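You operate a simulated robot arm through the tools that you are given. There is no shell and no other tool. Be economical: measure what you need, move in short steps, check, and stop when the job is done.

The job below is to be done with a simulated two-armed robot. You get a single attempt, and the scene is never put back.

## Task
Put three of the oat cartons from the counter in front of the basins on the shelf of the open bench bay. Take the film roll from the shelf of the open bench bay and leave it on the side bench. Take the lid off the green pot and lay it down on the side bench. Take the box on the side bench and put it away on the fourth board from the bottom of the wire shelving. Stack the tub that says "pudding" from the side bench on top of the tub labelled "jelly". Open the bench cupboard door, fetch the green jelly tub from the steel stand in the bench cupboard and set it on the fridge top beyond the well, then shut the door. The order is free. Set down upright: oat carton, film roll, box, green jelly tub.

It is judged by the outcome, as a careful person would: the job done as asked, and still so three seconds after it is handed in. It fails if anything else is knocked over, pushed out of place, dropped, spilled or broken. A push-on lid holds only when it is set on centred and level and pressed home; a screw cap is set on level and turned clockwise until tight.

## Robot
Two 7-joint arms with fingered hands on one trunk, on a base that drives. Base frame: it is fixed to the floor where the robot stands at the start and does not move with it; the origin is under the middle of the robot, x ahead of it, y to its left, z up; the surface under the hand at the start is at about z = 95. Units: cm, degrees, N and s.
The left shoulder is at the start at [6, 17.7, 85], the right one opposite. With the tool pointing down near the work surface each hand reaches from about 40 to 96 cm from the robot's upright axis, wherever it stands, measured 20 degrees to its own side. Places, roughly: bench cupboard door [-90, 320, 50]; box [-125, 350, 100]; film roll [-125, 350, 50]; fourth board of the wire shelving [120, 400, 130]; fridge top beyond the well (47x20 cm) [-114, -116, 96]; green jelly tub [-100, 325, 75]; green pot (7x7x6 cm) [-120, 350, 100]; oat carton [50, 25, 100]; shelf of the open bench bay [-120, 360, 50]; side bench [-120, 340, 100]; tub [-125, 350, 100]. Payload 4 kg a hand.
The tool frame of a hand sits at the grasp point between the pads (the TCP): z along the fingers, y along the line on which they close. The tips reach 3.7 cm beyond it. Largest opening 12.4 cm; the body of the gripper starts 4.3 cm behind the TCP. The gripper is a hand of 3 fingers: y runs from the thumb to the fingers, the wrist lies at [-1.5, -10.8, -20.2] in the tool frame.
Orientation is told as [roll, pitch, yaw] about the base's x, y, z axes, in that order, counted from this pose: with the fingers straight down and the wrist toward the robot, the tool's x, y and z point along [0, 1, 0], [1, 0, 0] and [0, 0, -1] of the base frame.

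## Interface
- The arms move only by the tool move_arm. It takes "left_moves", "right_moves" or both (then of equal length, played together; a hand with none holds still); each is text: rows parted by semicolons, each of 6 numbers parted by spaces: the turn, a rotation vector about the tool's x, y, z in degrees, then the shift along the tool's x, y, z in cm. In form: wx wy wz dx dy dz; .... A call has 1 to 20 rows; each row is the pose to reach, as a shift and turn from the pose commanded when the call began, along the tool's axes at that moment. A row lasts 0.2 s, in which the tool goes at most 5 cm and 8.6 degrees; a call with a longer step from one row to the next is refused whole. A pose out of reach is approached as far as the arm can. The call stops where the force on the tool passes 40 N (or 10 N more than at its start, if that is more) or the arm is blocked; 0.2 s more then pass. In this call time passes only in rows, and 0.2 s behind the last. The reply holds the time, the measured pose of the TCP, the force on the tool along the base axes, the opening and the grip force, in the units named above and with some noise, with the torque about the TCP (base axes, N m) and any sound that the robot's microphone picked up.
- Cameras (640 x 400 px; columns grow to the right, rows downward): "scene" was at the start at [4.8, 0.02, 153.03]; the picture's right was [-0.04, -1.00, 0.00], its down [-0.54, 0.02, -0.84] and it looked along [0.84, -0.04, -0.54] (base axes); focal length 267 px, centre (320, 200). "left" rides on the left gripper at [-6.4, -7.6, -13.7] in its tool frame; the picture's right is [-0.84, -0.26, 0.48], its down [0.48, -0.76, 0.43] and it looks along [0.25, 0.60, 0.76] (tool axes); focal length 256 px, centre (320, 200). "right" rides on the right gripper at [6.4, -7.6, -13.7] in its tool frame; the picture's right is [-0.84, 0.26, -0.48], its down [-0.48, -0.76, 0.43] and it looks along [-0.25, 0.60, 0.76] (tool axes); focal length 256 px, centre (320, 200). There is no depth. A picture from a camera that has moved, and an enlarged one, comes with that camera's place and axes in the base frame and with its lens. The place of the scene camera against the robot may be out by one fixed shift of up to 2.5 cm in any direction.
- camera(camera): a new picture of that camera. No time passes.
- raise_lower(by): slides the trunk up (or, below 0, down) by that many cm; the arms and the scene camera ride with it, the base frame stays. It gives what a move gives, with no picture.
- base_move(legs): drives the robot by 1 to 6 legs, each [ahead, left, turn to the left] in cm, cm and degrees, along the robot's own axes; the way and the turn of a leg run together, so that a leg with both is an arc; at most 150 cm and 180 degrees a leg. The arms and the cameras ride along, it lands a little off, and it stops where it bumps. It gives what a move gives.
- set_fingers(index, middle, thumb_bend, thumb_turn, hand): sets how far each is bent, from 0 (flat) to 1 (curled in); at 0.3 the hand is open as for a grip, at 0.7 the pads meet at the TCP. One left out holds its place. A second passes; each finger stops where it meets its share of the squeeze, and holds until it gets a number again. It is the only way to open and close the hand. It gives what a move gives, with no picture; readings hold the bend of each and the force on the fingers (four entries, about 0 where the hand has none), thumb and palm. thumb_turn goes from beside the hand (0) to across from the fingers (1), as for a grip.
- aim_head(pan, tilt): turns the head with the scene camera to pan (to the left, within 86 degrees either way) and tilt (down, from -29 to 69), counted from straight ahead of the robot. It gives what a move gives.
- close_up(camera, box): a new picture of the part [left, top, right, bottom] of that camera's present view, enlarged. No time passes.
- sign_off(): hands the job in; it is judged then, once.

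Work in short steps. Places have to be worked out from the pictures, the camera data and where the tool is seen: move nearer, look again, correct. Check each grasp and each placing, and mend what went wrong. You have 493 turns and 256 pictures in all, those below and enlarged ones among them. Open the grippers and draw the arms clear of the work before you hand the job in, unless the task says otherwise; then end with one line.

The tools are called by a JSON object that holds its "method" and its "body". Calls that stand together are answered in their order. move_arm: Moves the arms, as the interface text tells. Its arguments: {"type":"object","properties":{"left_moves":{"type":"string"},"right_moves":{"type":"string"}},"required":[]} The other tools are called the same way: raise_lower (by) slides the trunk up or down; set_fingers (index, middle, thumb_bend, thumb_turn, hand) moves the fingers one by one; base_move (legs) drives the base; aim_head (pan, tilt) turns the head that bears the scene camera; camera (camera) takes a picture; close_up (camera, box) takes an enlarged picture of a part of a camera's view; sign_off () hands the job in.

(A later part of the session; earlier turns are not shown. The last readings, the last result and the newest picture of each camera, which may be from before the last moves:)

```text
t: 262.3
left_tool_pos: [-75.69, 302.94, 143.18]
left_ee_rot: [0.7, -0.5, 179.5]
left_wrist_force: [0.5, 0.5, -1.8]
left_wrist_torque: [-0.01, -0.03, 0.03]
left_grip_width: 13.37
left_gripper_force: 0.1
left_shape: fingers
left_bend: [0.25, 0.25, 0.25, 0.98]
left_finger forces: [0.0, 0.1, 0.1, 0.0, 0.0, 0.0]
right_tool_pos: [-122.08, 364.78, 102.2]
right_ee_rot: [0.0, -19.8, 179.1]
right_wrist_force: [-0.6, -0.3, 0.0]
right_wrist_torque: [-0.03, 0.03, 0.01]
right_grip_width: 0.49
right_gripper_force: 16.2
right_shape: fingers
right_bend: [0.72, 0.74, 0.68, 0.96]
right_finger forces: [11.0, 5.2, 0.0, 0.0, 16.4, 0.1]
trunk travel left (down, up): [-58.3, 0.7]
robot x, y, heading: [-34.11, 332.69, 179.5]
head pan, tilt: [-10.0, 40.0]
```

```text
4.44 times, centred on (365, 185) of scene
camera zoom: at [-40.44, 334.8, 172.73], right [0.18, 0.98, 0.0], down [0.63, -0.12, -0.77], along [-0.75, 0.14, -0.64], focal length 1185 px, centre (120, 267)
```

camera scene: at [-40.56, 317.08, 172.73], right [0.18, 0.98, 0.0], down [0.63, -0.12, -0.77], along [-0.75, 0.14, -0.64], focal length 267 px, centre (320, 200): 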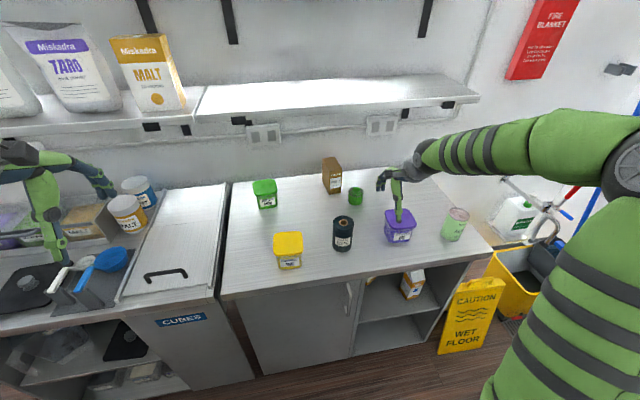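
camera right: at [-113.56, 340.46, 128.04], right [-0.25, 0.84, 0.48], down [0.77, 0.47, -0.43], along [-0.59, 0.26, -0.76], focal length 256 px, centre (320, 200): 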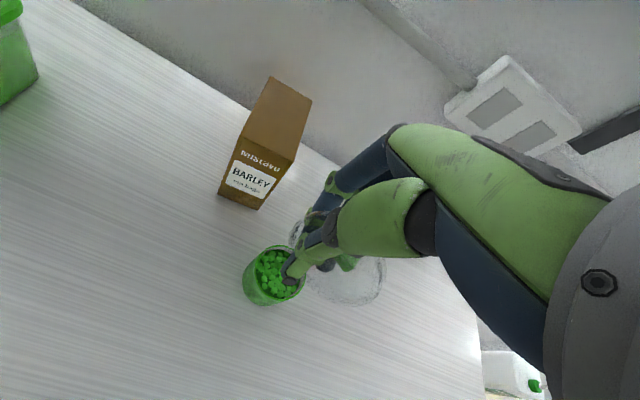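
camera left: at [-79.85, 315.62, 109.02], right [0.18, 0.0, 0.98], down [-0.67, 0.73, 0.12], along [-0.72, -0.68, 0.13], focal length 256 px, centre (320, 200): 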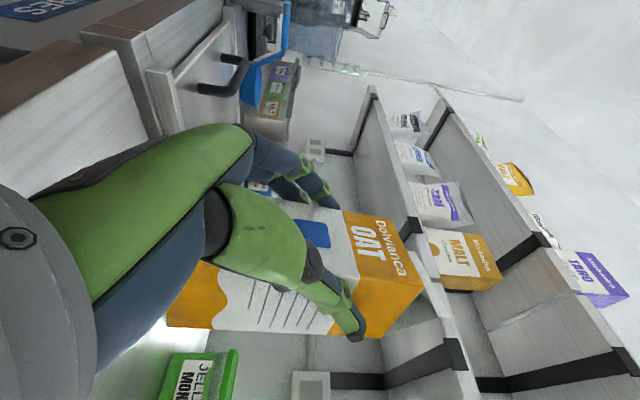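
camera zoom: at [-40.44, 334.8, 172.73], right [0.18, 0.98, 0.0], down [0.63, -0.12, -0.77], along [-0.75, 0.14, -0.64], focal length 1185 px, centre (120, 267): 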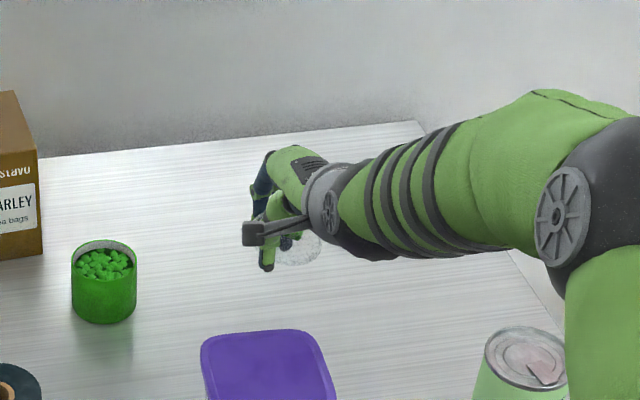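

Near the bench; lower another 1.5 cm until the lid's edge touches.

{"method": "move_arm", "body": {"right_moves": "0 0 0 0 -0.2 0.7;0 0 0 0 -0.4 1.3"}}

{"method": "move_arm", "body": {"right_moves": "0 0 0 0 -0.2 0.6"}}

```text
t: 262.9
left_tool_pos: [-75.65, 303.0, 143.25]
left_ee_rot: [0.5, -0.6, 179.5]
left_wrist_force: [0.5, -0.3, -0.7]
left_wrist_torque: [0.0, 0.01, 0.02]
left_grip_width: 13.34
left_gripper_force: 0.1
left_shape: fingers
left_bend: [0.25, 0.25, 0.25, 0.98]
left_finger forces: [0.0, 0.0, 0.0, 0.1, 0.0, 0.0]
right_tool_pos: [-122.11, 365.03, 100.96]
right_ee_rot: [0.1, -19.7, 179.2]
right_wrist_force: [-0.2, -1.0, 0.4]
right_wrist_torque: [0.02, 0.01, -0.02]
right_grip_width: 0.5
right_gripper_force: 16.2
right_shape: fingers
right_bend: [0.72, 0.74, 0.68, 0.96]
right_finger forces: [11.0, 5.2, 0.0, 0.1, 16.4, 0.1]
trunk travel left (down, up): [-58.3, 0.7]
robot x, y, heading: [-34.03, 332.68, 180.0]
head pan, tilt: [-10.0, 40.0]
```

```text
t: 263.3
left_tool_pos: [-75.74, 303.06, 143.31]
left_ee_rot: [0.7, -0.6, 179.5]
left_wrist_force: [-0.3, 0.1, -1.0]
left_wrist_torque: [0.01, 0.01, 0.02]
left_grip_width: 13.33
left_gripper_force: 0.0
left_shape: fingers
left_bend: [0.25, 0.25, 0.25, 0.98]
left_finger forces: [0.0, 0.1, 0.0, 0.1, 0.1, 0.0]
right_tool_pos: [-122.1, 364.97, 100.19]
right_ee_rot: [0.0, -19.8, 179.0]
right_wrist_force: [0.7, -0.4, -0.2]
right_wrist_torque: [0.01, -0.03, 0.0]
right_grip_width: 0.51
right_gripper_force: 16.3
right_shape: fingers
right_bend: [0.72, 0.74, 0.68, 0.96]
right_finger forces: [11.1, 5.2, 0.0, 0.1, 16.5, 0.0]
trunk travel left (down, up): [-58.3, 0.7]
robot x, y, heading: [-33.99, 332.88, 179.6]
head pan, tilt: [-10.0, 40.0]
```

Continue down in small steps until contact.

{"method": "move_arm", "body": {"right_moves": "0 0 0 0 -0.2 0.6;0 0 0 0 -0.4 1.1"}}

{"method": "close_up", "body": {"camera": "right", "box": [220, 160, 420, 320]}}

```text
t: 263.9
left_tool_pos: [-75.66, 303.04, 143.14]
left_ee_rot: [0.5, -0.6, 179.4]
left_wrist_force: [0.0, 0.7, -0.1]
left_wrist_torque: [0.01, 0.05, 0.0]
left_grip_width: 13.35
left_gripper_force: 0.0
left_shape: fingers
left_bend: [0.25, 0.25, 0.25, 0.98]
left_finger forces: [0.0, 0.1, 0.0, 0.1, 0.0, 0.0]
right_tool_pos: [-122.04, 364.96, 99.24]
right_ee_rot: [0.0, -20.0, 179.1]
right_wrist_force: [0.5, 0.4, 0.6]
right_wrist_torque: [0.01, 0.0, -0.01]
right_grip_width: 0.49
right_gripper_force: 17.3
right_shape: fingers
right_bend: [0.72, 0.74, 0.68, 0.96]
right_finger forces: [11.2, 5.3, 0.1, 0.0, 18.2, 0.1]
trunk travel left (down, up): [-58.3, 0.7]
robot x, y, heading: [-33.93, 332.89, 179.5]
head pan, tilt: [-10.0, 40.0]
```

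```text
2.50 times, centred on (320, 240) of right
camera zoom: at [-110.33, 358.36, 109.48], right [-0.06, 0.84, 0.54], down [0.57, 0.47, -0.67], along [-0.82, 0.27, -0.51], focal length 640 px, centre (320, 100)
```

zoom: 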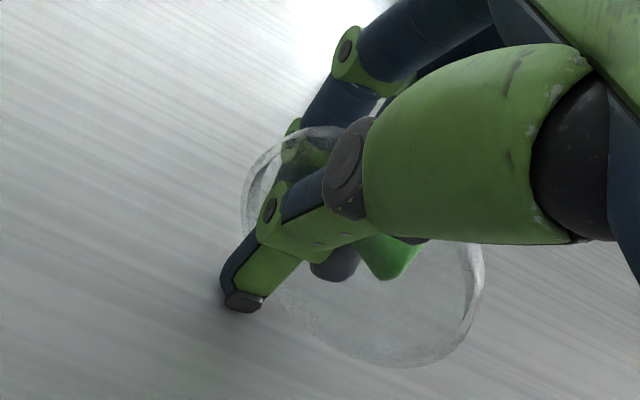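

Edge contact. Open to half so the lid tips over gently.

{"method": "set_fingers", "body": {"hand": "right", "index": 0.55, "middle": 0.55, "thumb_bend": 0.4}}

{"method": "camera", "body": {"camera": "right"}}

{"method": "close_up", "body": {"camera": "scene", "box": [325, 170, 425, 230]}}

```text
t: 264.8
left_tool_pos: [-75.57, 302.93, 143.15]
left_ee_rot: [0.7, -0.7, 179.5]
left_wrist_force: [0.4, -0.1, -0.8]
left_wrist_torque: [0.01, 0.01, -0.01]
left_grip_width: 13.37
left_gripper_force: 0.0
left_shape: fingers
left_bend: [0.25, 0.25, 0.25, 0.98]
left_finger forces: [0.1, 0.0, 0.1, 0.0, 0.0, 0.0]
right_tool_pos: [-122.67, 364.87, 100.61]
right_ee_rot: [0.2, -21.4, 179.0]
right_wrist_force: [-3.6, -0.5, 27.1]
right_wrist_torque: [-0.25, -0.7, -0.04]
right_grip_width: 6.09
right_gripper_force: 14.0
right_shape: fingers
right_bend: [0.55, 0.55, 0.42, 0.97]
right_finger forces: [0.0, 0.1, 0.1, 0.0, 26.7, 0.1]
trunk travel left (down, up): [-58.3, 0.7]
robot x, y, heading: [-33.78, 332.76, 179.8]
head pan, tilt: [-10.0, 40.0]
stopped (right hand): the force on the tool passed its limit at 40 N (the readings are from after the stop); the commanded pose is now the measured one
```

```text
115 pictures are left
camera right: at [-110.72, 358.2, 110.58], right [-0.05, 0.84, 0.54], down [0.56, 0.47, -0.68], along [-0.83, 0.27, -0.49], focal length 256 px, centre (320, 200)
```

right: 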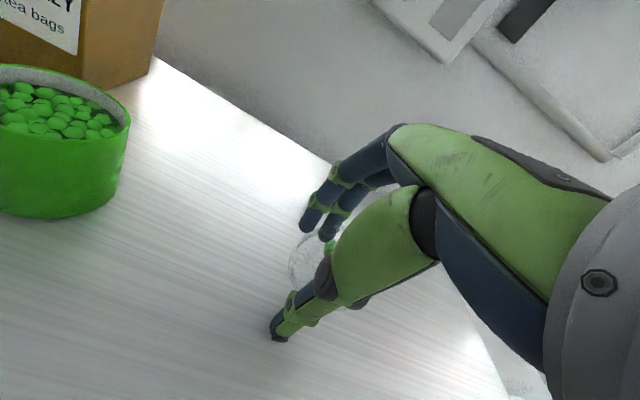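

```text
6.40 times, centred on (375, 200) of scene
camera zoom: at [-40.33, 334.73, 172.73], right [0.18, 0.98, 0.0], down [0.63, -0.12, -0.77], along [-0.75, 0.14, -0.64], focal length 1707 px, centre (-32, 200)
```

zoom: 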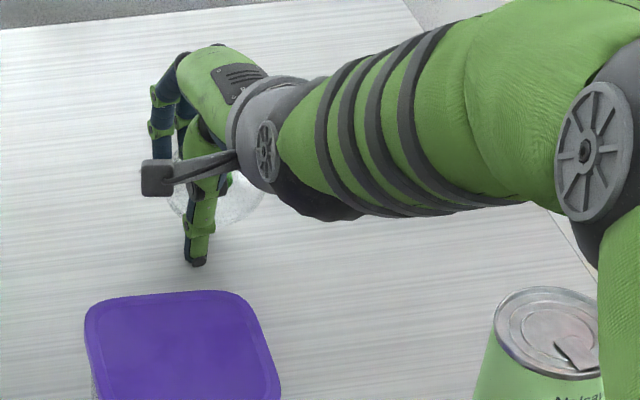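

The thumb pressed the bench while opening; the lid appears to have tipped over. I raise 3 cm straight up and look.

{"method": "move_arm", "body": {"right_moves": "0 0 0 0 0.5 -1.4;0 0 0 0 1 -2.8"}}

{"method": "set_fingers", "body": {"hand": "right", "index": 0.3, "middle": 0.3, "thumb_bend": 0.3}}

{"method": "move_arm", "body": {"right_moves": "0 0 0 0 1 -3;0 0 0 0 2.4 -7;6 0 0 0 3.4 -10;12 0 0 0 3.4 -12;20 0 0 0 3.4 -13"}}

{"method": "camera", "body": {"camera": "right"}}

```text
t: 265.4
left_tool_pos: [-75.49, 302.99, 143.1]
left_ee_rot: [0.5, -0.6, 179.5]
left_wrist_force: [1.6, 0.3, -0.3]
left_wrist_torque: [-0.01, 0.02, 0.0]
left_grip_width: 13.36
left_gripper_force: 0.0
left_shape: fingers
left_bend: [0.25, 0.25, 0.25, 0.98]
left_finger forces: [0.0, 0.0, 0.0, 0.1, 0.0, 0.0]
right_tool_pos: [-122.1, 364.89, 102.56]
right_ee_rot: [0.2, -20.3, 179.1]
right_wrist_force: [0.3, 0.1, 0.5]
right_wrist_torque: [0.05, 0.02, -0.02]
right_grip_width: 6.92
right_gripper_force: 0.1
right_shape: fingers
right_bend: [0.55, 0.55, 0.4, 0.98]
right_finger forces: [0.2, 0.0, 0.1, 0.0, 0.1, 0.1]
trunk travel left (down, up): [-58.3, 0.7]
robot x, y, heading: [-33.93, 332.93, 179.7]
head pan, tilt: [-10.0, 40.0]
```

```text
t: 266.4
left_tool_pos: [-75.72, 303.05, 143.21]
left_ee_rot: [0.6, -0.6, 179.5]
left_wrist_force: [0.7, 0.8, 0.1]
left_wrist_torque: [0.01, 0.01, -0.01]
left_grip_width: 13.35
left_gripper_force: 0.1
left_shape: fingers
left_bend: [0.25, 0.25, 0.25, 0.98]
left_finger forces: [0.0, 0.0, 0.0, 0.0, 0.0, 0.0]
right_tool_pos: [-122.22, 364.9, 102.72]
right_ee_rot: [0.1, -20.6, 179.1]
right_wrist_force: [-0.2, 0.5, 0.6]
right_wrist_torque: [0.0, 0.01, -0.02]
right_grip_width: 12.31
right_gripper_force: 0.1
right_shape: fingers
right_bend: [0.3, 0.3, 0.3, 0.98]
right_finger forces: [0.0, 0.0, 0.1, 0.1, 0.0, 0.0]
trunk travel left (down, up): [-58.3, 0.7]
robot x, y, heading: [-33.8, 333.06, 179.5]
head pan, tilt: [-10.0, 40.0]
```

```text
t: 267.6
left_tool_pos: [-75.81, 303.01, 143.25]
left_ee_rot: [0.6, -0.5, 179.5]
left_wrist_force: [0.0, -0.2, 0.2]
left_wrist_torque: [-0.01, 0.0, 0.04]
left_grip_width: 13.36
left_gripper_force: 0.1
left_shape: fingers
left_bend: [0.25, 0.25, 0.25, 0.98]
left_finger forces: [0.0, 0.0, 0.0, 0.0, 0.0, 0.0]
right_tool_pos: [-120.83, 364.86, 116.09]
right_ee_rot: [0.1, -0.4, 179.1]
right_wrist_force: [-0.4, 0.2, 0.4]
right_wrist_torque: [0.01, 0.0, 0.03]
right_grip_width: 12.36
right_gripper_force: 0.0
right_shape: fingers
right_bend: [0.3, 0.3, 0.3, 0.98]
right_finger forces: [0.0, 0.0, 0.0, 0.1, 0.0, 0.0]
trunk travel left (down, up): [-58.3, 0.7]
robot x, y, heading: [-33.86, 332.89, 179.8]
head pan, tilt: [-10.0, 40.0]
```

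```text
113 pictures are left
camera right: at [-113.32, 358.4, 129.73], right [-0.24, 0.84, 0.48], down [0.76, 0.47, -0.44], along [-0.6, 0.26, -0.76], focal length 256 px, centre (320, 200)
```

right: 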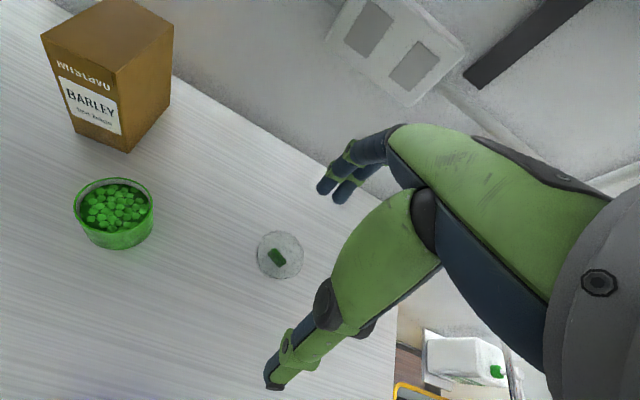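

The lid lies flat on the bench. Next: pudding tub with a horizontal hand. I back off 37 cm, rotate the right hand to horizontal, then slide left to it.

{"method": "base_move", "body": {"legs": [[-37, 0, 0]]}}

{"method": "move_arm", "body": {"right_moves": "-4.62 4.62 4.62 0 0 0;-9.24 9.24 9.24 0 0 0;-13.86 13.86 13.86 0 0 0;-18.47 18.47 18.47 0 0 0;-23.09 23.09 23.09 0 0 0;-27.71 27.71 27.71 0 0 0;-32.33 32.33 32.33 0 0 0;-36.95 36.95 36.95 0 0 0;-41.57 41.57 41.57 0 0 0;-46.19 46.19 46.19 0 0 0;-50.8 50.8 50.8 0 0 0;-55.42 55.42 55.42 0 0 0;-60.04 60.04 60.04 0 0 0;-64.66 64.66 64.66 0 0 0;-69.28 69.28 69.28 0 0 0"}}

{"method": "base_move", "body": {"legs": [[0, 50, 0]]}}

{"method": "aim_head", "body": {"pan": -15, "tilt": 40}}

{"method": "camera", "body": {"camera": "scene"}}

```text
t: 269.9
left_tool_pos: [-38.01, 302.53, 143.36]
left_ee_rot: [0.7, -0.6, -179.7]
left_wrist_force: [-0.2, -0.4, 0.6]
left_wrist_torque: [0.0, 0.01, 0.03]
left_grip_width: 13.33
left_gripper_force: 0.0
left_shape: fingers
left_bend: [0.25, 0.25, 0.25, 0.98]
left_finger forces: [0.0, 0.0, 0.1, 0.0, 0.0, 0.1]
right_tool_pos: [-84.19, 363.77, 116.28]
right_ee_rot: [0.0, -0.6, 179.9]
right_wrist_force: [0.8, -0.4, 0.3]
right_wrist_torque: [0.01, -0.01, 0.0]
right_grip_width: 12.33
right_gripper_force: 0.1
right_shape: fingers
right_bend: [0.3, 0.3, 0.3, 0.98]
right_finger forces: [0.1, 0.0, 0.0, 0.1, 0.0, 0.0]
trunk travel left (down, up): [-58.3, 0.7]
robot x, y, heading: [3.26, 332.94, -179.8]
head pan, tilt: [-10.0, 40.0]
```

```text
t: 273.1
left_tool_pos: [-38.09, 302.49, 143.14]
left_ee_rot: [0.6, -0.4, -179.7]
left_wrist_force: [-0.3, 1.2, 0.5]
left_wrist_torque: [0.01, 0.0, 0.0]
left_grip_width: 13.37
left_gripper_force: 0.0
left_shape: fingers
left_bend: [0.25, 0.25, 0.25, 0.98]
left_finger forces: [0.1, 0.0, 0.0, 0.1, 0.0, 0.1]
right_tool_pos: [-84.16, 363.62, 116.24]
right_ee_rot: [90.7, 0.2, 89.8]
right_wrist_force: [0.1, 0.9, 0.4]
right_wrist_torque: [0.0, -0.02, -0.01]
right_grip_width: 12.34
right_gripper_force: 0.1
right_shape: fingers
right_bend: [0.3, 0.3, 0.3, 0.98]
right_finger forces: [0.0, 0.0, 0.1, 0.0, 0.0, 0.0]
trunk travel left (down, up): [-58.3, 0.7]
robot x, y, heading: [3.54, 332.61, -179.5]
head pan, tilt: [-10.0, 40.0]
```

```text
t: 276.0
left_tool_pos: [-36.87, 252.57, 143.19]
left_ee_rot: [0.6, -0.6, -178.8]
left_wrist_force: [0.0, -0.2, 0.2]
left_wrist_torque: [0.04, -0.01, -0.01]
left_grip_width: 13.35
left_gripper_force: 0.0
left_shape: fingers
left_bend: [0.25, 0.25, 0.25, 0.98]
left_finger forces: [0.1, 0.0, 0.1, 0.0, 0.1, 0.1]
right_tool_pos: [-83.84, 313.14, 116.14]
right_ee_rot: [90.5, 0.0, 90.9]
right_wrist_force: [0.6, 0.6, 0.5]
right_wrist_torque: [0.01, 0.04, -0.01]
right_grip_width: 12.32
right_gripper_force: 0.0
right_shape: fingers
right_bend: [0.3, 0.3, 0.3, 0.98]
right_finger forces: [0.1, 0.1, 0.1, 0.1, 0.0, 0.0]
trunk travel left (down, up): [-58.3, 0.7]
robot x, y, heading: [4.17, 283.85, -178.7]
head pan, tilt: [-10.0, 40.0]
```

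```text
t: 276.7
left_tool_pos: [-36.88, 252.66, 143.09]
left_ee_rot: [0.5, -0.7, -178.9]
left_wrist_force: [1.4, 0.0, 0.8]
left_wrist_torque: [0.01, -0.03, 0.0]
left_grip_width: 13.34
left_gripper_force: 0.1
left_shape: fingers
left_bend: [0.25, 0.25, 0.25, 0.98]
left_finger forces: [0.0, 0.1, 0.0, 0.0, 0.0, 0.1]
right_tool_pos: [-83.92, 313.25, 116.11]
right_ee_rot: [90.6, 0.2, 90.9]
right_wrist_force: [-0.6, 0.2, 0.1]
right_wrist_torque: [-0.01, -0.04, -0.01]
right_grip_width: 12.35
right_gripper_force: 0.0
right_shape: fingers
right_bend: [0.3, 0.3, 0.3, 0.98]
right_finger forces: [0.1, 0.0, 0.1, 0.1, 0.1, 0.0]
trunk travel left (down, up): [-58.3, 0.7]
robot x, y, heading: [4.11, 283.98, -178.7]
head pan, tilt: [-15.0, 40.0]
```

```text
112 pictures are left
camera scene: at [-2.48, 286.31, 172.73], right [0.24, 0.97, 0.0], down [0.62, -0.15, -0.77], along [-0.74, 0.18, -0.64], focal length 267 px, centre (320, 200)
```

scene: 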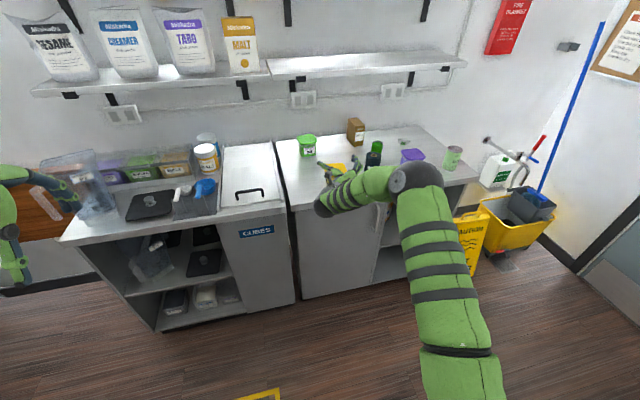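

Check the pudding tub's position with the right-hand camera.

{"method": "camera", "body": {"camera": "right"}}

```text
111 pictures are left
camera right: at [-70.09, 305.8, 122.43], right [0.47, 0.26, -0.84], down [-0.43, -0.77, -0.48], along [-0.77, 0.58, -0.25], focal length 256 px, centre (320, 200)
```

right: 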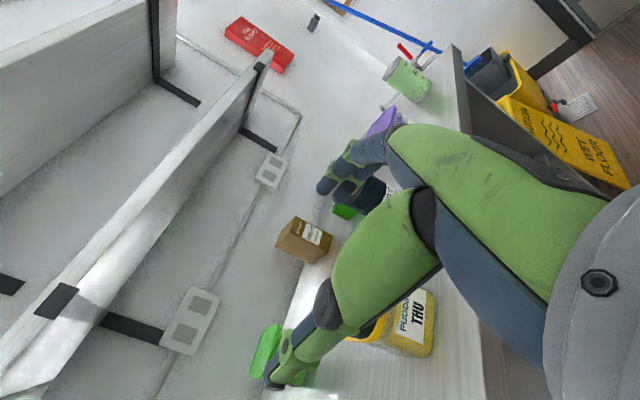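

Tub centre ≈(-97.4, 316.3), turned ~8°. I yaw the hand to match, lower to z≈100.8, and advance around the tub.

{"method": "set_fingers", "body": {"hand": "right", "index": 0.22, "middle": 0.22, "thumb_bend": 0.24}}

{"method": "raise_lower", "body": {"by": -15.3}}

{"method": "move_arm", "body": {"right_moves": "-4.5 0 0 0 0.6 0;-9 0 0 0 1.1 0;-9 0 0 0 0.8 4;-9 0 0 0 0.2 8"}}

{"method": "camera", "body": {"camera": "right"}}

```text
t: 277.7
left_tool_pos: [-36.85, 252.74, 143.18]
left_ee_rot: [0.6, -0.6, -178.8]
left_wrist_force: [0.6, 0.0, -1.1]
left_wrist_torque: [-0.04, -0.01, -0.02]
left_grip_width: 13.35
left_gripper_force: 0.1
left_shape: fingers
left_bend: [0.25, 0.25, 0.25, 0.98]
left_finger forces: [0.1, 0.1, 0.0, 0.0, 0.0, 0.0]
right_tool_pos: [-83.91, 313.3, 116.24]
right_ee_rot: [90.6, 0.2, 90.8]
right_wrist_force: [-0.1, -0.3, 0.1]
right_wrist_torque: [0.01, -0.03, 0.01]
right_grip_width: 13.87
right_gripper_force: 0.1
right_shape: fingers
right_bend: [0.22, 0.22, 0.24, 0.98]
right_finger forces: [0.0, 0.1, 0.1, 0.1, 0.1, 0.0]
trunk travel left (down, up): [-58.3, 0.7]
robot x, y, heading: [3.7, 283.96, -178.4]
head pan, tilt: [-15.0, 40.0]
```

```text
t: 279.5
left_tool_pos: [-36.91, 252.63, 128.0]
left_ee_rot: [0.6, -0.6, -178.8]
left_wrist_force: [0.1, 0.2, -0.4]
left_wrist_torque: [-0.01, -0.02, 0.02]
left_grip_width: 13.29
left_gripper_force: 0.1
left_shape: fingers
left_bend: [0.25, 0.25, 0.25, 0.98]
left_finger forces: [0.0, 0.0, 0.0, 0.0, 0.1, 0.1]
right_tool_pos: [-83.93, 313.35, 100.91]
right_ee_rot: [90.5, 0.1, 90.9]
right_wrist_force: [0.1, 0.1, 0.1]
right_wrist_torque: [0.0, 0.0, 0.01]
right_grip_width: 13.84
right_gripper_force: 0.1
right_shape: fingers
right_bend: [0.22, 0.22, 0.24, 0.98]
right_finger forces: [0.0, 0.0, 0.0, 0.1, 0.0, 0.0]
trunk travel left (down, up): [-43.0, 16.0]
robot x, y, heading: [3.7, 283.65, -178.5]
head pan, tilt: [-15.0, 40.0]
```

```text
t: 280.5
left_tool_pos: [-36.99, 252.72, 127.86]
left_ee_rot: [0.6, -0.4, -178.9]
left_wrist_force: [0.0, 0.5, 0.4]
left_wrist_torque: [-0.02, 0.01, 0.01]
left_grip_width: 13.35
left_gripper_force: 0.0
left_shape: fingers
left_bend: [0.25, 0.25, 0.25, 0.98]
left_finger forces: [0.0, 0.0, 0.0, 0.0, 0.0, 0.1]
right_tool_pos: [-91.95, 313.34, 100.75]
right_ee_rot: [90.5, 0.3, 81.8]
right_wrist_force: [0.4, -0.2, -1.8]
right_wrist_torque: [0.02, 0.02, 0.03]
right_grip_width: 13.87
right_gripper_force: 0.1
right_shape: fingers
right_bend: [0.22, 0.22, 0.24, 0.98]
right_finger forces: [0.0, 0.1, 0.1, 0.1, 0.1, 0.1]
trunk travel left (down, up): [-43.0, 16.0]
robot x, y, heading: [3.89, 283.6, -178.6]
head pan, tilt: [-15.0, 40.0]
```

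```text
110 pictures are left
camera right: at [-79.49, 303.83, 107.14], right [0.51, 0.18, -0.84], down [-0.54, -0.69, -0.48], along [-0.67, 0.7, -0.25], focal length 256 px, centre (320, 200)
```

right: 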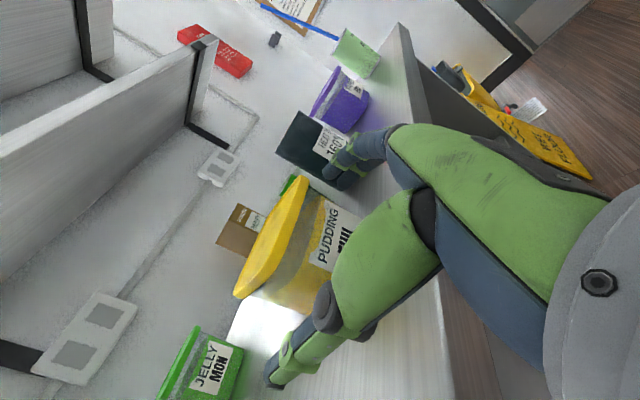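

Lateral alignment is good. Advance 3.5 cm more and close.

{"method": "move_arm", "body": {"right_moves": "0 0 0 0 0 1.8;0 0 0 0 0 3.5"}}

{"method": "set_fingers", "body": {"hand": "right", "index": 0.7, "middle": 0.7, "thumb_bend": 0.7}}

{"method": "move_arm", "body": {"right_moves": "0 0 0 1.5 0 0;0 0 0 4 0 0"}}

{"method": "close_up", "body": {"camera": "scene", "box": [250, 110, 430, 230]}}

```text
t: 281.1
left_tool_pos: [-36.87, 252.81, 127.88]
left_ee_rot: [0.6, -0.7, -178.9]
left_wrist_force: [-0.5, -0.2, 0.8]
left_wrist_torque: [0.03, 0.0, 0.01]
left_grip_width: 13.36
left_gripper_force: 0.0
left_shape: fingers
left_bend: [0.25, 0.25, 0.25, 0.98]
left_finger forces: [0.0, 0.1, 0.1, 0.1, 0.1, 0.0]
right_tool_pos: [-95.43, 313.86, 100.81]
right_ee_rot: [90.5, 0.1, 81.9]
right_wrist_force: [-0.5, 0.7, -0.4]
right_wrist_torque: [-0.02, -0.01, -0.01]
right_grip_width: 13.87
right_gripper_force: 0.1
right_shape: fingers
right_bend: [0.22, 0.22, 0.24, 0.98]
right_finger forces: [0.0, 0.0, 0.0, 0.1, 0.0, 0.0]
trunk travel left (down, up): [-43.0, 16.0]
robot x, y, heading: [3.79, 283.94, -178.5]
head pan, tilt: [-15.0, 40.0]
```

```text
t: 282.1
left_tool_pos: [-36.97, 252.81, 127.88]
left_ee_rot: [0.6, -0.6, -178.8]
left_wrist_force: [-0.5, 0.5, 0.5]
left_wrist_torque: [0.01, 0.0, 0.02]
left_grip_width: 13.34
left_gripper_force: 0.1
left_shape: fingers
left_bend: [0.25, 0.25, 0.25, 0.98]
left_finger forces: [0.0, 0.0, 0.0, 0.0, 0.0, 0.0]
right_tool_pos: [-95.49, 313.85, 100.79]
right_ee_rot: [90.5, 0.2, 81.9]
right_wrist_force: [-0.2, -0.8, 1.0]
right_wrist_torque: [-0.09, -0.12, 0.0]
right_grip_width: 10.38
right_gripper_force: 22.7
right_shape: fingers
right_bend: [0.4, 0.42, 0.45, 0.97]
right_finger forces: [12.3, 9.9, 0.0, 0.0, 22.9, 0.1]
trunk travel left (down, up): [-43.0, 16.0]
robot x, y, heading: [3.93, 283.84, -178.2]
head pan, tilt: [-15.0, 40.0]
```

```text
t: 282.7
left_tool_pos: [-36.95, 252.65, 127.94]
left_ee_rot: [0.5, -0.6, -178.8]
left_wrist_force: [0.1, -0.2, -0.2]
left_wrist_torque: [-0.01, 0.03, -0.01]
left_grip_width: 13.35
left_gripper_force: 0.0
left_shape: fingers
left_bend: [0.25, 0.25, 0.25, 0.98]
left_finger forces: [0.1, 0.0, 0.1, 0.0, 0.0, 0.0]
right_tool_pos: [-95.41, 313.66, 105.01]
right_ee_rot: [90.4, 0.2, 82.0]
right_wrist_force: [0.4, -0.2, -4.0]
right_wrist_torque: [-0.05, -0.16, 0.01]
right_grip_width: 10.34
right_gripper_force: 22.9
right_shape: fingers
right_bend: [0.4, 0.42, 0.45, 0.97]
right_finger forces: [12.2, 10.2, 0.0, 0.0, 23.1, 0.0]
trunk travel left (down, up): [-43.0, 16.0]
robot x, y, heading: [4.08, 283.89, -178.5]
head pan, tilt: [-15.0, 40.0]
```

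```text
3.33 times, centred on (340, 170) of scene
camera zoom: at [-2.48, 286.3, 157.42], right [0.24, 0.97, 0.0], down [0.62, -0.15, -0.77], along [-0.74, 0.18, -0.64], focal length 889 px, centre (253, 300)
```

zoom: 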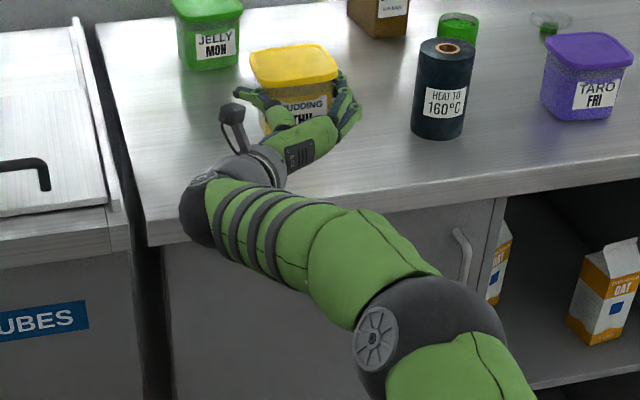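

Held level, tub centre ≈ TCP. I raise 8 cm and take a close-up of the jelly tub for its exact position.

{"method": "raise_lower", "body": {"by": 8.5}}

{"method": "close_up", "body": {"camera": "scene", "box": [260, 110, 360, 190]}}

```text
t: 283.9
left_tool_pos: [-37.01, 252.59, 136.52]
left_ee_rot: [0.6, -0.5, -178.8]
left_wrist_force: [-0.1, -0.1, 0.0]
left_wrist_torque: [0.02, 0.01, 0.04]
left_grip_width: 13.37
left_gripper_force: 0.1
left_shape: fingers
left_bend: [0.25, 0.25, 0.25, 0.98]
left_finger forces: [0.0, 0.0, 0.0, 0.0, 0.0, 0.0]
right_tool_pos: [-95.46, 313.83, 113.52]
right_ee_rot: [90.5, 0.2, 81.9]
right_wrist_force: [0.6, 0.2, -4.7]
right_wrist_torque: [-0.08, -0.15, -0.02]
right_grip_width: 10.36
right_gripper_force: 23.1
right_shape: fingers
right_bend: [0.4, 0.42, 0.45, 0.97]
right_finger forces: [12.3, 10.3, 0.1, 0.1, 23.1, 0.1]
trunk travel left (down, up): [-51.5, 7.5]
robot x, y, heading: [3.62, 283.69, -178.6]
head pan, tilt: [-15.0, 40.0]
```

```text
5.00 times, centred on (310, 150) of scene
camera zoom: at [-2.56, 286.31, 165.92], right [0.24, 0.97, 0.0], down [0.63, -0.15, -0.77], along [-0.74, 0.18, -0.64], focal length 1334 px, centre (370, 450)
```

zoom: 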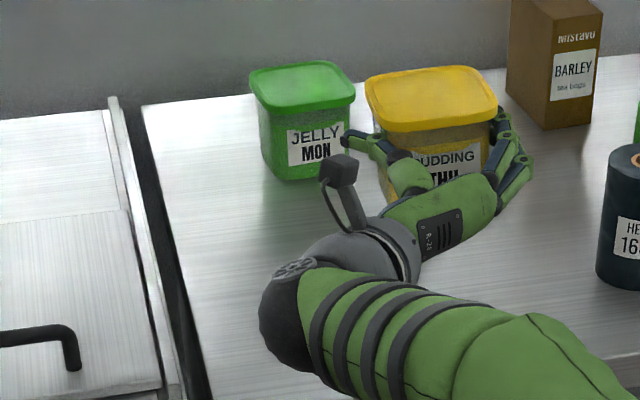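

Pudding must move by (-31.4, -4.4) cm, and turn ~-13° to align. I drive 24 cm ahead, then fine-adjust with the arm.

{"method": "base_move", "body": {"legs": [[24, 0, 0]]}}

{"method": "move_arm", "body": {"right_moves": "-6 0 0 0 0 0;-12 0 0 0 0 0"}}

{"method": "close_up", "body": {"camera": "scene", "box": [250, 110, 370, 210]}}

```text
t: 285.6
left_tool_pos: [-61.0, 252.43, 136.4]
left_ee_rot: [0.6, -0.5, -179.1]
left_wrist_force: [0.0, -1.2, 0.2]
left_wrist_torque: [0.0, -0.04, 0.0]
left_grip_width: 13.33
left_gripper_force: 0.1
left_shape: fingers
left_bend: [0.25, 0.25, 0.25, 0.98]
left_finger forces: [0.0, 0.1, 0.0, 0.0, 0.0, 0.0]
right_tool_pos: [-119.07, 313.85, 113.4]
right_ee_rot: [90.4, 0.1, 81.5]
right_wrist_force: [-0.8, -0.1, -4.5]
right_wrist_torque: [0.0, -0.13, 0.02]
right_grip_width: 10.35
right_gripper_force: 22.6
right_shape: fingers
right_bend: [0.4, 0.42, 0.45, 0.97]
right_finger forces: [12.1, 10.4, 0.1, 0.0, 23.1, 0.0]
trunk travel left (down, up): [-51.5, 7.5]
robot x, y, heading: [-19.85, 283.44, -179.1]
head pan, tilt: [-15.0, 40.0]
```

```text
t: 286.2
left_tool_pos: [-60.73, 252.68, 136.47]
left_ee_rot: [0.7, -0.6, -179.3]
left_wrist_force: [0.7, 0.5, 1.0]
left_wrist_torque: [-0.04, 0.03, 0.03]
left_grip_width: 13.35
left_gripper_force: 0.0
left_shape: fingers
left_bend: [0.25, 0.25, 0.25, 0.98]
left_finger forces: [0.0, 0.0, 0.0, 0.1, 0.1, 0.0]
right_tool_pos: [-117.66, 314.44, 113.64]
right_ee_rot: [90.3, 0.3, 69.6]
right_wrist_force: [0.6, -0.3, -5.1]
right_wrist_torque: [-0.05, -0.11, 0.03]
right_grip_width: 10.31
right_gripper_force: 21.8
right_shape: fingers
right_bend: [0.41, 0.42, 0.46, 0.98]
right_finger forces: [11.4, 10.2, 0.0, 0.0, 22.5, 0.0]
right hand out of reach, approached as far as the arm can: row 2
trunk travel left (down, up): [-51.5, 7.5]
robot x, y, heading: [-19.69, 283.08, -179.1]
head pan, tilt: [-15.0, 40.0]
```

```text
4.00 times, centred on (310, 160) of scene
camera zoom: at [-26.13, 285.99, 165.94], right [0.24, 0.97, 0.0], down [0.62, -0.16, -0.77], along [-0.74, 0.18, -0.64], focal length 1067 px, centre (360, 360)
```

zoom: 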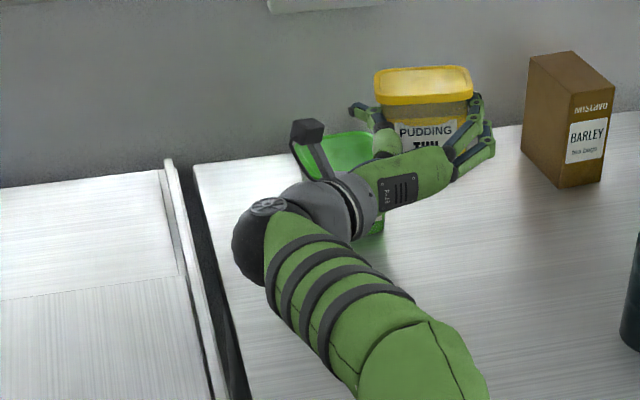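

The arm is near its limit, so I do the remaining (-9.2, -5.0) with the base.

{"method": "base_move", "body": {"legs": [[9.2, 5, 0]]}}

{"method": "close_up", "body": {"camera": "scene", "box": [250, 100, 370, 200]}}

{"method": "camera", "body": {"camera": "right"}}

```text
t: 287.4
left_tool_pos: [-70.12, 247.11, 136.47]
left_ee_rot: [0.5, -0.5, -179.1]
left_wrist_force: [-0.2, 1.0, 0.2]
left_wrist_torque: [0.02, 0.0, 0.02]
left_grip_width: 13.35
left_gripper_force: 0.1
left_shape: fingers
left_bend: [0.25, 0.25, 0.25, 0.98]
left_finger forces: [0.1, 0.0, 0.1, 0.1, 0.1, 0.0]
right_tool_pos: [-127.22, 308.87, 113.43]
right_ee_rot: [90.2, 0.1, 69.6]
right_wrist_force: [-0.4, 0.0, -3.8]
right_wrist_torque: [-0.03, -0.1, -0.01]
right_grip_width: 10.32
right_gripper_force: 22.2
right_shape: fingers
right_bend: [0.41, 0.42, 0.46, 0.98]
right_finger forces: [11.3, 10.1, 0.0, 0.0, 22.5, 0.1]
trunk travel left (down, up): [-51.5, 7.5]
robot x, y, heading: [-29.22, 278.1, -178.7]
head pan, tilt: [-15.0, 40.0]
```

```text
4.00 times, centred on (310, 150) of scene
camera zoom: at [-35.57, 280.49, 165.92], right [0.24, 0.97, 0.0], down [0.63, -0.15, -0.77], along [-0.74, 0.18, -0.64], focal length 1067 px, centre (360, 400)
```

zoom: 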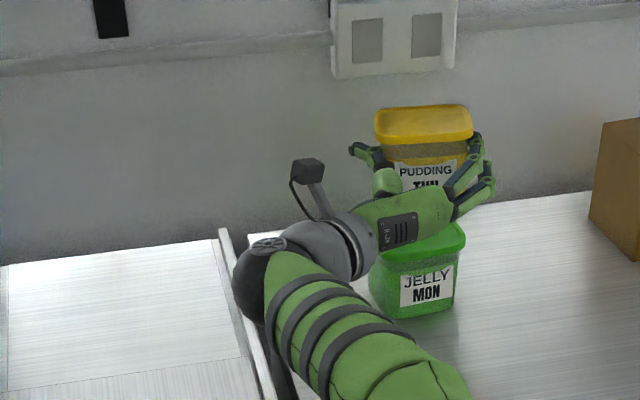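

```text
105 pictures are left
camera right: at [-117.04, 296.93, 119.76], right [0.54, 0.07, -0.84], down [-0.68, -0.56, -0.48], along [-0.51, 0.82, -0.25], focal length 256 px, centre (320, 200)
```

right: 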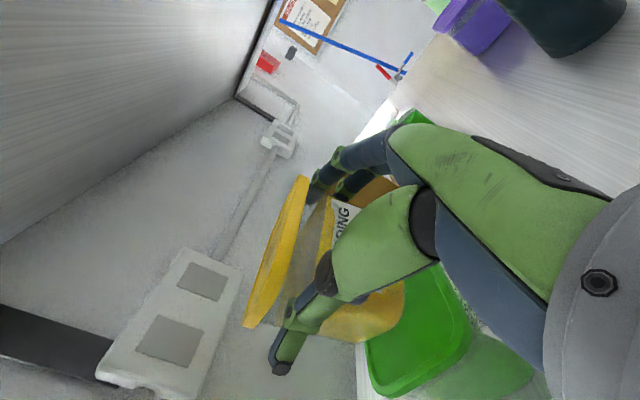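

Alignment over the jelly tub looks good. Lower 2.8 cm, then small steps to contact.

{"method": "raise_lower", "body": {"by": -2.6}}

{"method": "raise_lower", "body": {"by": -0.6}}

{"method": "raise_lower", "body": {"by": -0.5}}

```text
t: 288.1
left_tool_pos: [-69.98, 247.2, 133.76]
left_ee_rot: [0.6, -0.5, -179.1]
left_wrist_force: [1.4, 0.0, 0.1]
left_wrist_torque: [0.0, -0.02, -0.01]
left_grip_width: 13.35
left_gripper_force: 0.0
left_shape: fingers
left_bend: [0.25, 0.25, 0.25, 0.98]
left_finger forces: [0.1, 0.1, 0.0, 0.1, 0.0, 0.0]
right_tool_pos: [-127.07, 308.89, 110.9]
right_ee_rot: [90.5, 0.3, 69.6]
right_wrist_force: [-0.3, 0.9, -3.6]
right_wrist_torque: [-0.02, -0.09, 0.01]
right_grip_width: 10.34
right_gripper_force: 22.0
right_shape: fingers
right_bend: [0.41, 0.42, 0.46, 0.98]
right_finger forces: [11.4, 10.1, 0.0, 0.1, 22.4, 0.0]
trunk travel left (down, up): [-48.9, 10.1]
robot x, y, heading: [-28.83, 278.04, -178.9]
head pan, tilt: [-15.0, 40.0]
```

```text
t: 288.7
left_tool_pos: [-70.01, 247.16, 133.13]
left_ee_rot: [0.6, -0.5, -179.1]
left_wrist_force: [-0.7, -0.2, -0.1]
left_wrist_torque: [0.0, -0.01, -0.03]
left_grip_width: 13.35
left_gripper_force: 0.1
left_shape: fingers
left_bend: [0.25, 0.25, 0.25, 0.98]
left_finger forces: [0.0, 0.1, 0.1, 0.0, 0.0, 0.0]
right_tool_pos: [-127.11, 309.07, 110.31]
right_ee_rot: [90.3, 0.3, 69.5]
right_wrist_force: [0.8, 0.6, -2.6]
right_wrist_torque: [-0.09, 0.01, 0.0]
right_grip_width: 10.36
right_gripper_force: 22.2
right_shape: fingers
right_bend: [0.4, 0.42, 0.46, 0.97]
right_finger forces: [11.9, 9.9, 0.1, 0.0, 22.2, 0.0]
trunk travel left (down, up): [-48.3, 10.7]
robot x, y, heading: [-29.0, 277.96, -178.8]
head pan, tilt: [-15.0, 40.0]
```

```text
t: 289.2
left_tool_pos: [-69.92, 247.19, 132.76]
left_ee_rot: [0.6, -0.4, -179.1]
left_wrist_force: [-0.3, 0.0, -0.1]
left_wrist_torque: [0.01, 0.01, 0.02]
left_grip_width: 13.35
left_gripper_force: 0.0
left_shape: fingers
left_bend: [0.25, 0.25, 0.25, 0.98]
left_finger forces: [0.0, 0.1, 0.0, 0.0, 0.0, 0.1]
right_tool_pos: [-127.02, 308.99, 109.88]
right_ee_rot: [90.4, 0.3, 69.5]
right_wrist_force: [1.2, -1.1, -1.7]
right_wrist_torque: [-0.11, 0.12, 0.03]
right_grip_width: 10.33
right_gripper_force: 21.7
right_shape: fingers
right_bend: [0.4, 0.42, 0.46, 0.97]
right_finger forces: [12.0, 9.7, 0.0, 0.0, 21.8, 0.0]
trunk travel left (down, up): [-47.8, 11.2]
robot x, y, heading: [-29.11, 278.12, -178.6]
head pan, tilt: [-15.0, 40.0]
```

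Contact is starting. One more small step and a close-up before release.

{"method": "raise_lower", "body": {"by": -0.4}}

{"method": "close_up", "body": {"camera": "scene", "box": [270, 110, 370, 190]}}

```text
t: 289.8
left_tool_pos: [-69.87, 247.18, 132.29]
left_ee_rot: [0.5, -0.6, -179.1]
left_wrist_force: [0.2, 0.0, 0.0]
left_wrist_torque: [0.01, -0.04, -0.01]
left_grip_width: 13.38
left_gripper_force: 0.0
left_shape: fingers
left_bend: [0.25, 0.25, 0.25, 0.98]
left_finger forces: [0.0, 0.1, 0.0, 0.0, 0.1, 0.0]
right_tool_pos: [-127.03, 308.97, 109.48]
right_ee_rot: [90.5, 0.3, 69.6]
right_wrist_force: [1.2, -0.4, 4.9]
right_wrist_torque: [-0.03, 0.19, -0.05]
right_grip_width: 10.35
right_gripper_force: 21.4
right_shape: fingers
right_bend: [0.4, 0.42, 0.46, 0.96]
right_finger forces: [12.1, 9.4, 0.0, 0.0, 21.5, 0.0]
trunk travel left (down, up): [-47.4, 11.6]
robot x, y, heading: [-28.84, 278.23, -178.9]
head pan, tilt: [-15.0, 40.0]
```

```text
5.00 times, centred on (320, 150) of scene
camera zoom: at [-35.27, 280.57, 161.84], right [0.24, 0.97, 0.0], down [0.62, -0.15, -0.77], along [-0.74, 0.18, -0.64], focal length 1334 px, centre (320, 450)
```

zoom: 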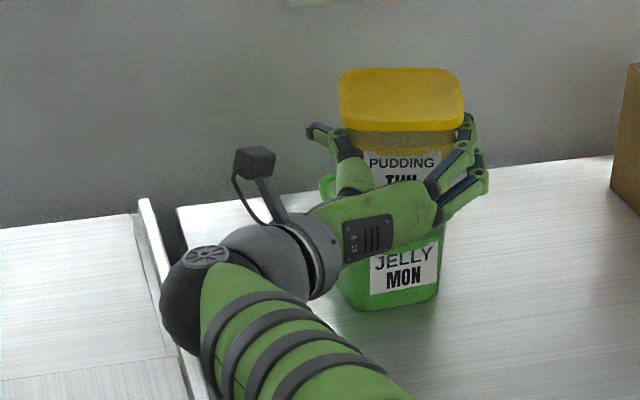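

The pudding tub sits ~1 cm too far right. I lift 0.7 cm, shift left 1 cm, and lower again.

{"method": "raise_lower", "body": {"by": 0.9}}

{"method": "move_arm", "body": {"right_moves": "0 0 0 0 -1 0.2"}}

{"method": "raise_lower", "body": {"by": -0.8}}

{"method": "close_up", "body": {"camera": "scene", "box": [270, 110, 370, 190]}}

```text
t: 290.3
left_tool_pos: [-69.88, 247.17, 133.29]
left_ee_rot: [0.5, -0.4, -179.1]
left_wrist_force: [-1.3, -0.4, -0.1]
left_wrist_torque: [0.0, 0.0, -0.05]
left_grip_width: 13.35
left_gripper_force: 0.0
left_shape: fingers
left_bend: [0.25, 0.25, 0.25, 0.98]
left_finger forces: [0.0, 0.0, 0.0, 0.0, 0.1, 0.0]
right_tool_pos: [-127.12, 308.91, 110.15]
right_ee_rot: [90.3, 0.2, 69.6]
right_wrist_force: [-0.1, -0.6, -2.4]
right_wrist_torque: [-0.11, 0.0, 0.04]
right_grip_width: 10.33
right_gripper_force: 22.3
right_shape: fingers
right_bend: [0.4, 0.42, 0.46, 0.97]
right_finger forces: [11.0, 10.8, 0.0, 0.1, 22.7, 0.0]
trunk travel left (down, up): [-48.3, 10.7]
robot x, y, heading: [-29.0, 277.97, -178.5]
head pan, tilt: [-15.0, 40.0]
```

```text
t: 290.7
left_tool_pos: [-69.99, 247.15, 133.21]
left_ee_rot: [0.7, -0.6, -179.2]
left_wrist_force: [-0.6, 0.2, 0.1]
left_wrist_torque: [-0.01, 0.01, 0.01]
left_grip_width: 13.35
left_gripper_force: 0.0
left_shape: fingers
left_bend: [0.25, 0.25, 0.25, 0.98]
left_finger forces: [0.0, 0.1, 0.0, 0.1, 0.0, 0.0]
right_tool_pos: [-127.01, 308.44, 110.28]
right_ee_rot: [90.5, 0.3, 69.6]
right_wrist_force: [0.3, 0.3, -2.7]
right_wrist_torque: [-0.07, -0.05, -0.02]
right_grip_width: 10.3
right_gripper_force: 21.7
right_shape: fingers
right_bend: [0.4, 0.42, 0.46, 0.97]
right_finger forces: [10.9, 10.9, 0.0, 0.0, 22.4, 0.0]
right hand out of reach, approached as far as the arm can: row 1
trunk travel left (down, up): [-48.3, 10.7]
robot x, y, heading: [-28.93, 277.85, -178.9]
head pan, tilt: [-15.0, 40.0]
```

```text
t: 291.3
left_tool_pos: [-69.86, 247.19, 132.37]
left_ee_rot: [0.6, -0.6, -179.2]
left_wrist_force: [0.0, 0.5, -0.3]
left_wrist_torque: [-0.01, 0.01, -0.02]
left_grip_width: 13.35
left_gripper_force: 0.1
left_shape: fingers
left_bend: [0.25, 0.25, 0.25, 0.98]
left_finger forces: [0.0, 0.0, 0.0, 0.1, 0.0, 0.0]
right_tool_pos: [-126.97, 308.53, 109.7]
right_ee_rot: [90.4, 0.2, 69.6]
right_wrist_force: [0.4, 1.1, 1.0]
right_wrist_torque: [-0.09, 0.19, -0.03]
right_grip_width: 10.33
right_gripper_force: 21.3
right_shape: fingers
right_bend: [0.4, 0.42, 0.46, 0.96]
right_finger forces: [12.3, 9.5, 0.0, 0.0, 21.5, 0.0]
trunk travel left (down, up): [-47.5, 11.5]
robot x, y, heading: [-28.69, 278.15, -179.1]
head pan, tilt: [-15.0, 40.0]
```

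```text
5.00 times, centred on (320, 150) of scene
camera zoom: at [-35.31, 280.58, 161.93], right [0.24, 0.97, 0.0], down [0.62, -0.15, -0.77], along [-0.74, 0.18, -0.64], focal length 1334 px, centre (320, 450)
```

zoom: 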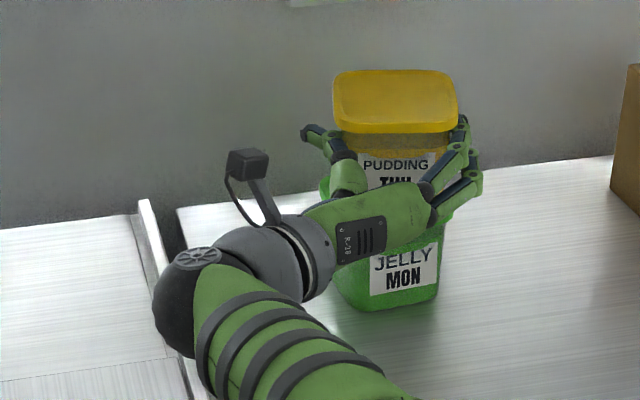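

Good. Release in stages and withdraw along the hand axis.

{"method": "set_fingers", "body": {"hand": "right", "index": 0.36, "middle": 0.38, "thumb_bend": 0.41}}

{"method": "set_fingers", "body": {"hand": "right", "index": 0.22, "middle": 0.22, "thumb_bend": 0.24}}

{"method": "move_arm", "body": {"right_moves": "0 0 0 0 0 -2;0 0 0 0 0 -5;0 0 0 0 0 -9;0 0 0 0 0 -13;0 0 0 0 0 -17"}}

{"method": "close_up", "body": {"camera": "scene", "box": [250, 100, 410, 220]}}

```text
t: 292.3
left_tool_pos: [-69.91, 247.16, 132.46]
left_ee_rot: [0.5, -0.5, -179.1]
left_wrist_force: [0.0, 0.7, 0.3]
left_wrist_torque: [0.02, -0.01, -0.01]
left_grip_width: 13.36
left_gripper_force: 0.0
left_shape: fingers
left_bend: [0.25, 0.25, 0.25, 0.98]
left_finger forces: [0.1, 0.0, 0.0, 0.0, 0.0, 0.1]
right_tool_pos: [-126.91, 308.53, 109.65]
right_ee_rot: [90.4, 0.2, 69.6]
right_wrist_force: [-0.3, 0.5, -1.0]
right_wrist_torque: [0.0, -0.01, 0.0]
right_grip_width: 9.85
right_gripper_force: 0.2
right_shape: fingers
right_bend: [0.36, 0.38, 0.41, 0.97]
right_finger forces: [0.0, 0.6, 0.0, 0.1, 0.8, 0.0]
trunk travel left (down, up): [-47.5, 11.5]
robot x, y, heading: [-28.78, 277.95, -178.8]
head pan, tilt: [-15.0, 40.0]
```

```text
t: 293.3
left_tool_pos: [-69.78, 247.14, 132.41]
left_ee_rot: [0.6, -0.5, -179.0]
left_wrist_force: [0.8, 0.2, 0.6]
left_wrist_torque: [0.0, -0.03, 0.01]
left_grip_width: 13.33
left_gripper_force: 0.1
left_shape: fingers
left_bend: [0.25, 0.25, 0.25, 0.98]
left_finger forces: [0.1, 0.1, 0.0, 0.0, 0.1, 0.0]
right_tool_pos: [-127.07, 308.44, 109.62]
right_ee_rot: [90.4, 0.3, 69.6]
right_wrist_force: [-0.3, -0.1, -0.3]
right_wrist_torque: [0.0, 0.01, 0.0]
right_grip_width: 13.85
right_gripper_force: 0.2
right_shape: fingers
right_bend: [0.22, 0.22, 0.24, 0.97]
right_finger forces: [0.0, 0.0, 0.1, 0.1, 0.0, 0.1]
trunk travel left (down, up): [-47.5, 11.5]
robot x, y, heading: [-29.07, 278.25, -178.7]
head pan, tilt: [-15.0, 40.0]
```

```text
t: 294.5
left_tool_pos: [-69.9, 247.14, 132.4]
left_ee_rot: [0.6, -0.6, -179.1]
left_wrist_force: [-0.5, 0.6, 0.1]
left_wrist_torque: [0.0, 0.0, 0.01]
left_grip_width: 13.33
left_gripper_force: 0.0
left_shape: fingers
left_bend: [0.25, 0.25, 0.25, 0.98]
left_finger forces: [0.0, 0.0, 0.0, 0.1, 0.0, 0.0]
right_tool_pos: [-110.84, 302.41, 109.22]
right_ee_rot: [90.6, 0.3, 69.6]
right_wrist_force: [-0.1, -0.6, 1.2]
right_wrist_torque: [0.03, -0.01, 0.01]
right_grip_width: 13.89
right_gripper_force: 0.2
right_shape: fingers
right_bend: [0.22, 0.22, 0.24, 0.98]
right_finger forces: [0.0, 0.0, 0.1, 0.1, 0.0, 0.1]
trunk travel left (down, up): [-47.5, 11.5]
robot x, y, heading: [-29.04, 278.24, -178.8]
head pan, tilt: [-15.0, 40.0]
```

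```text
3.33 times, centred on (330, 160) of scene
camera zoom: at [-35.28, 280.53, 161.93], right [0.24, 0.97, 0.0], down [0.62, -0.15, -0.77], along [-0.74, 0.18, -0.64], focal length 889 px, centre (287, 333)
```

zoom: 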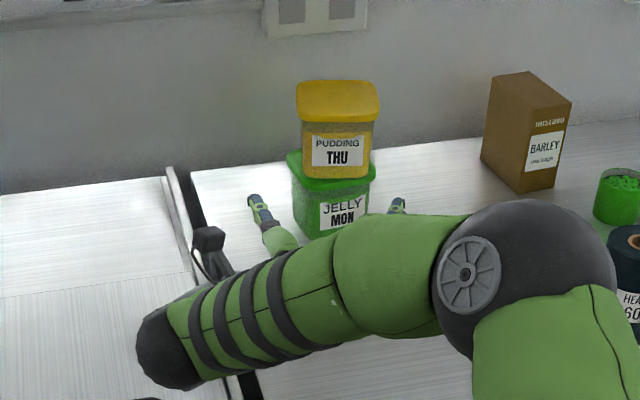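

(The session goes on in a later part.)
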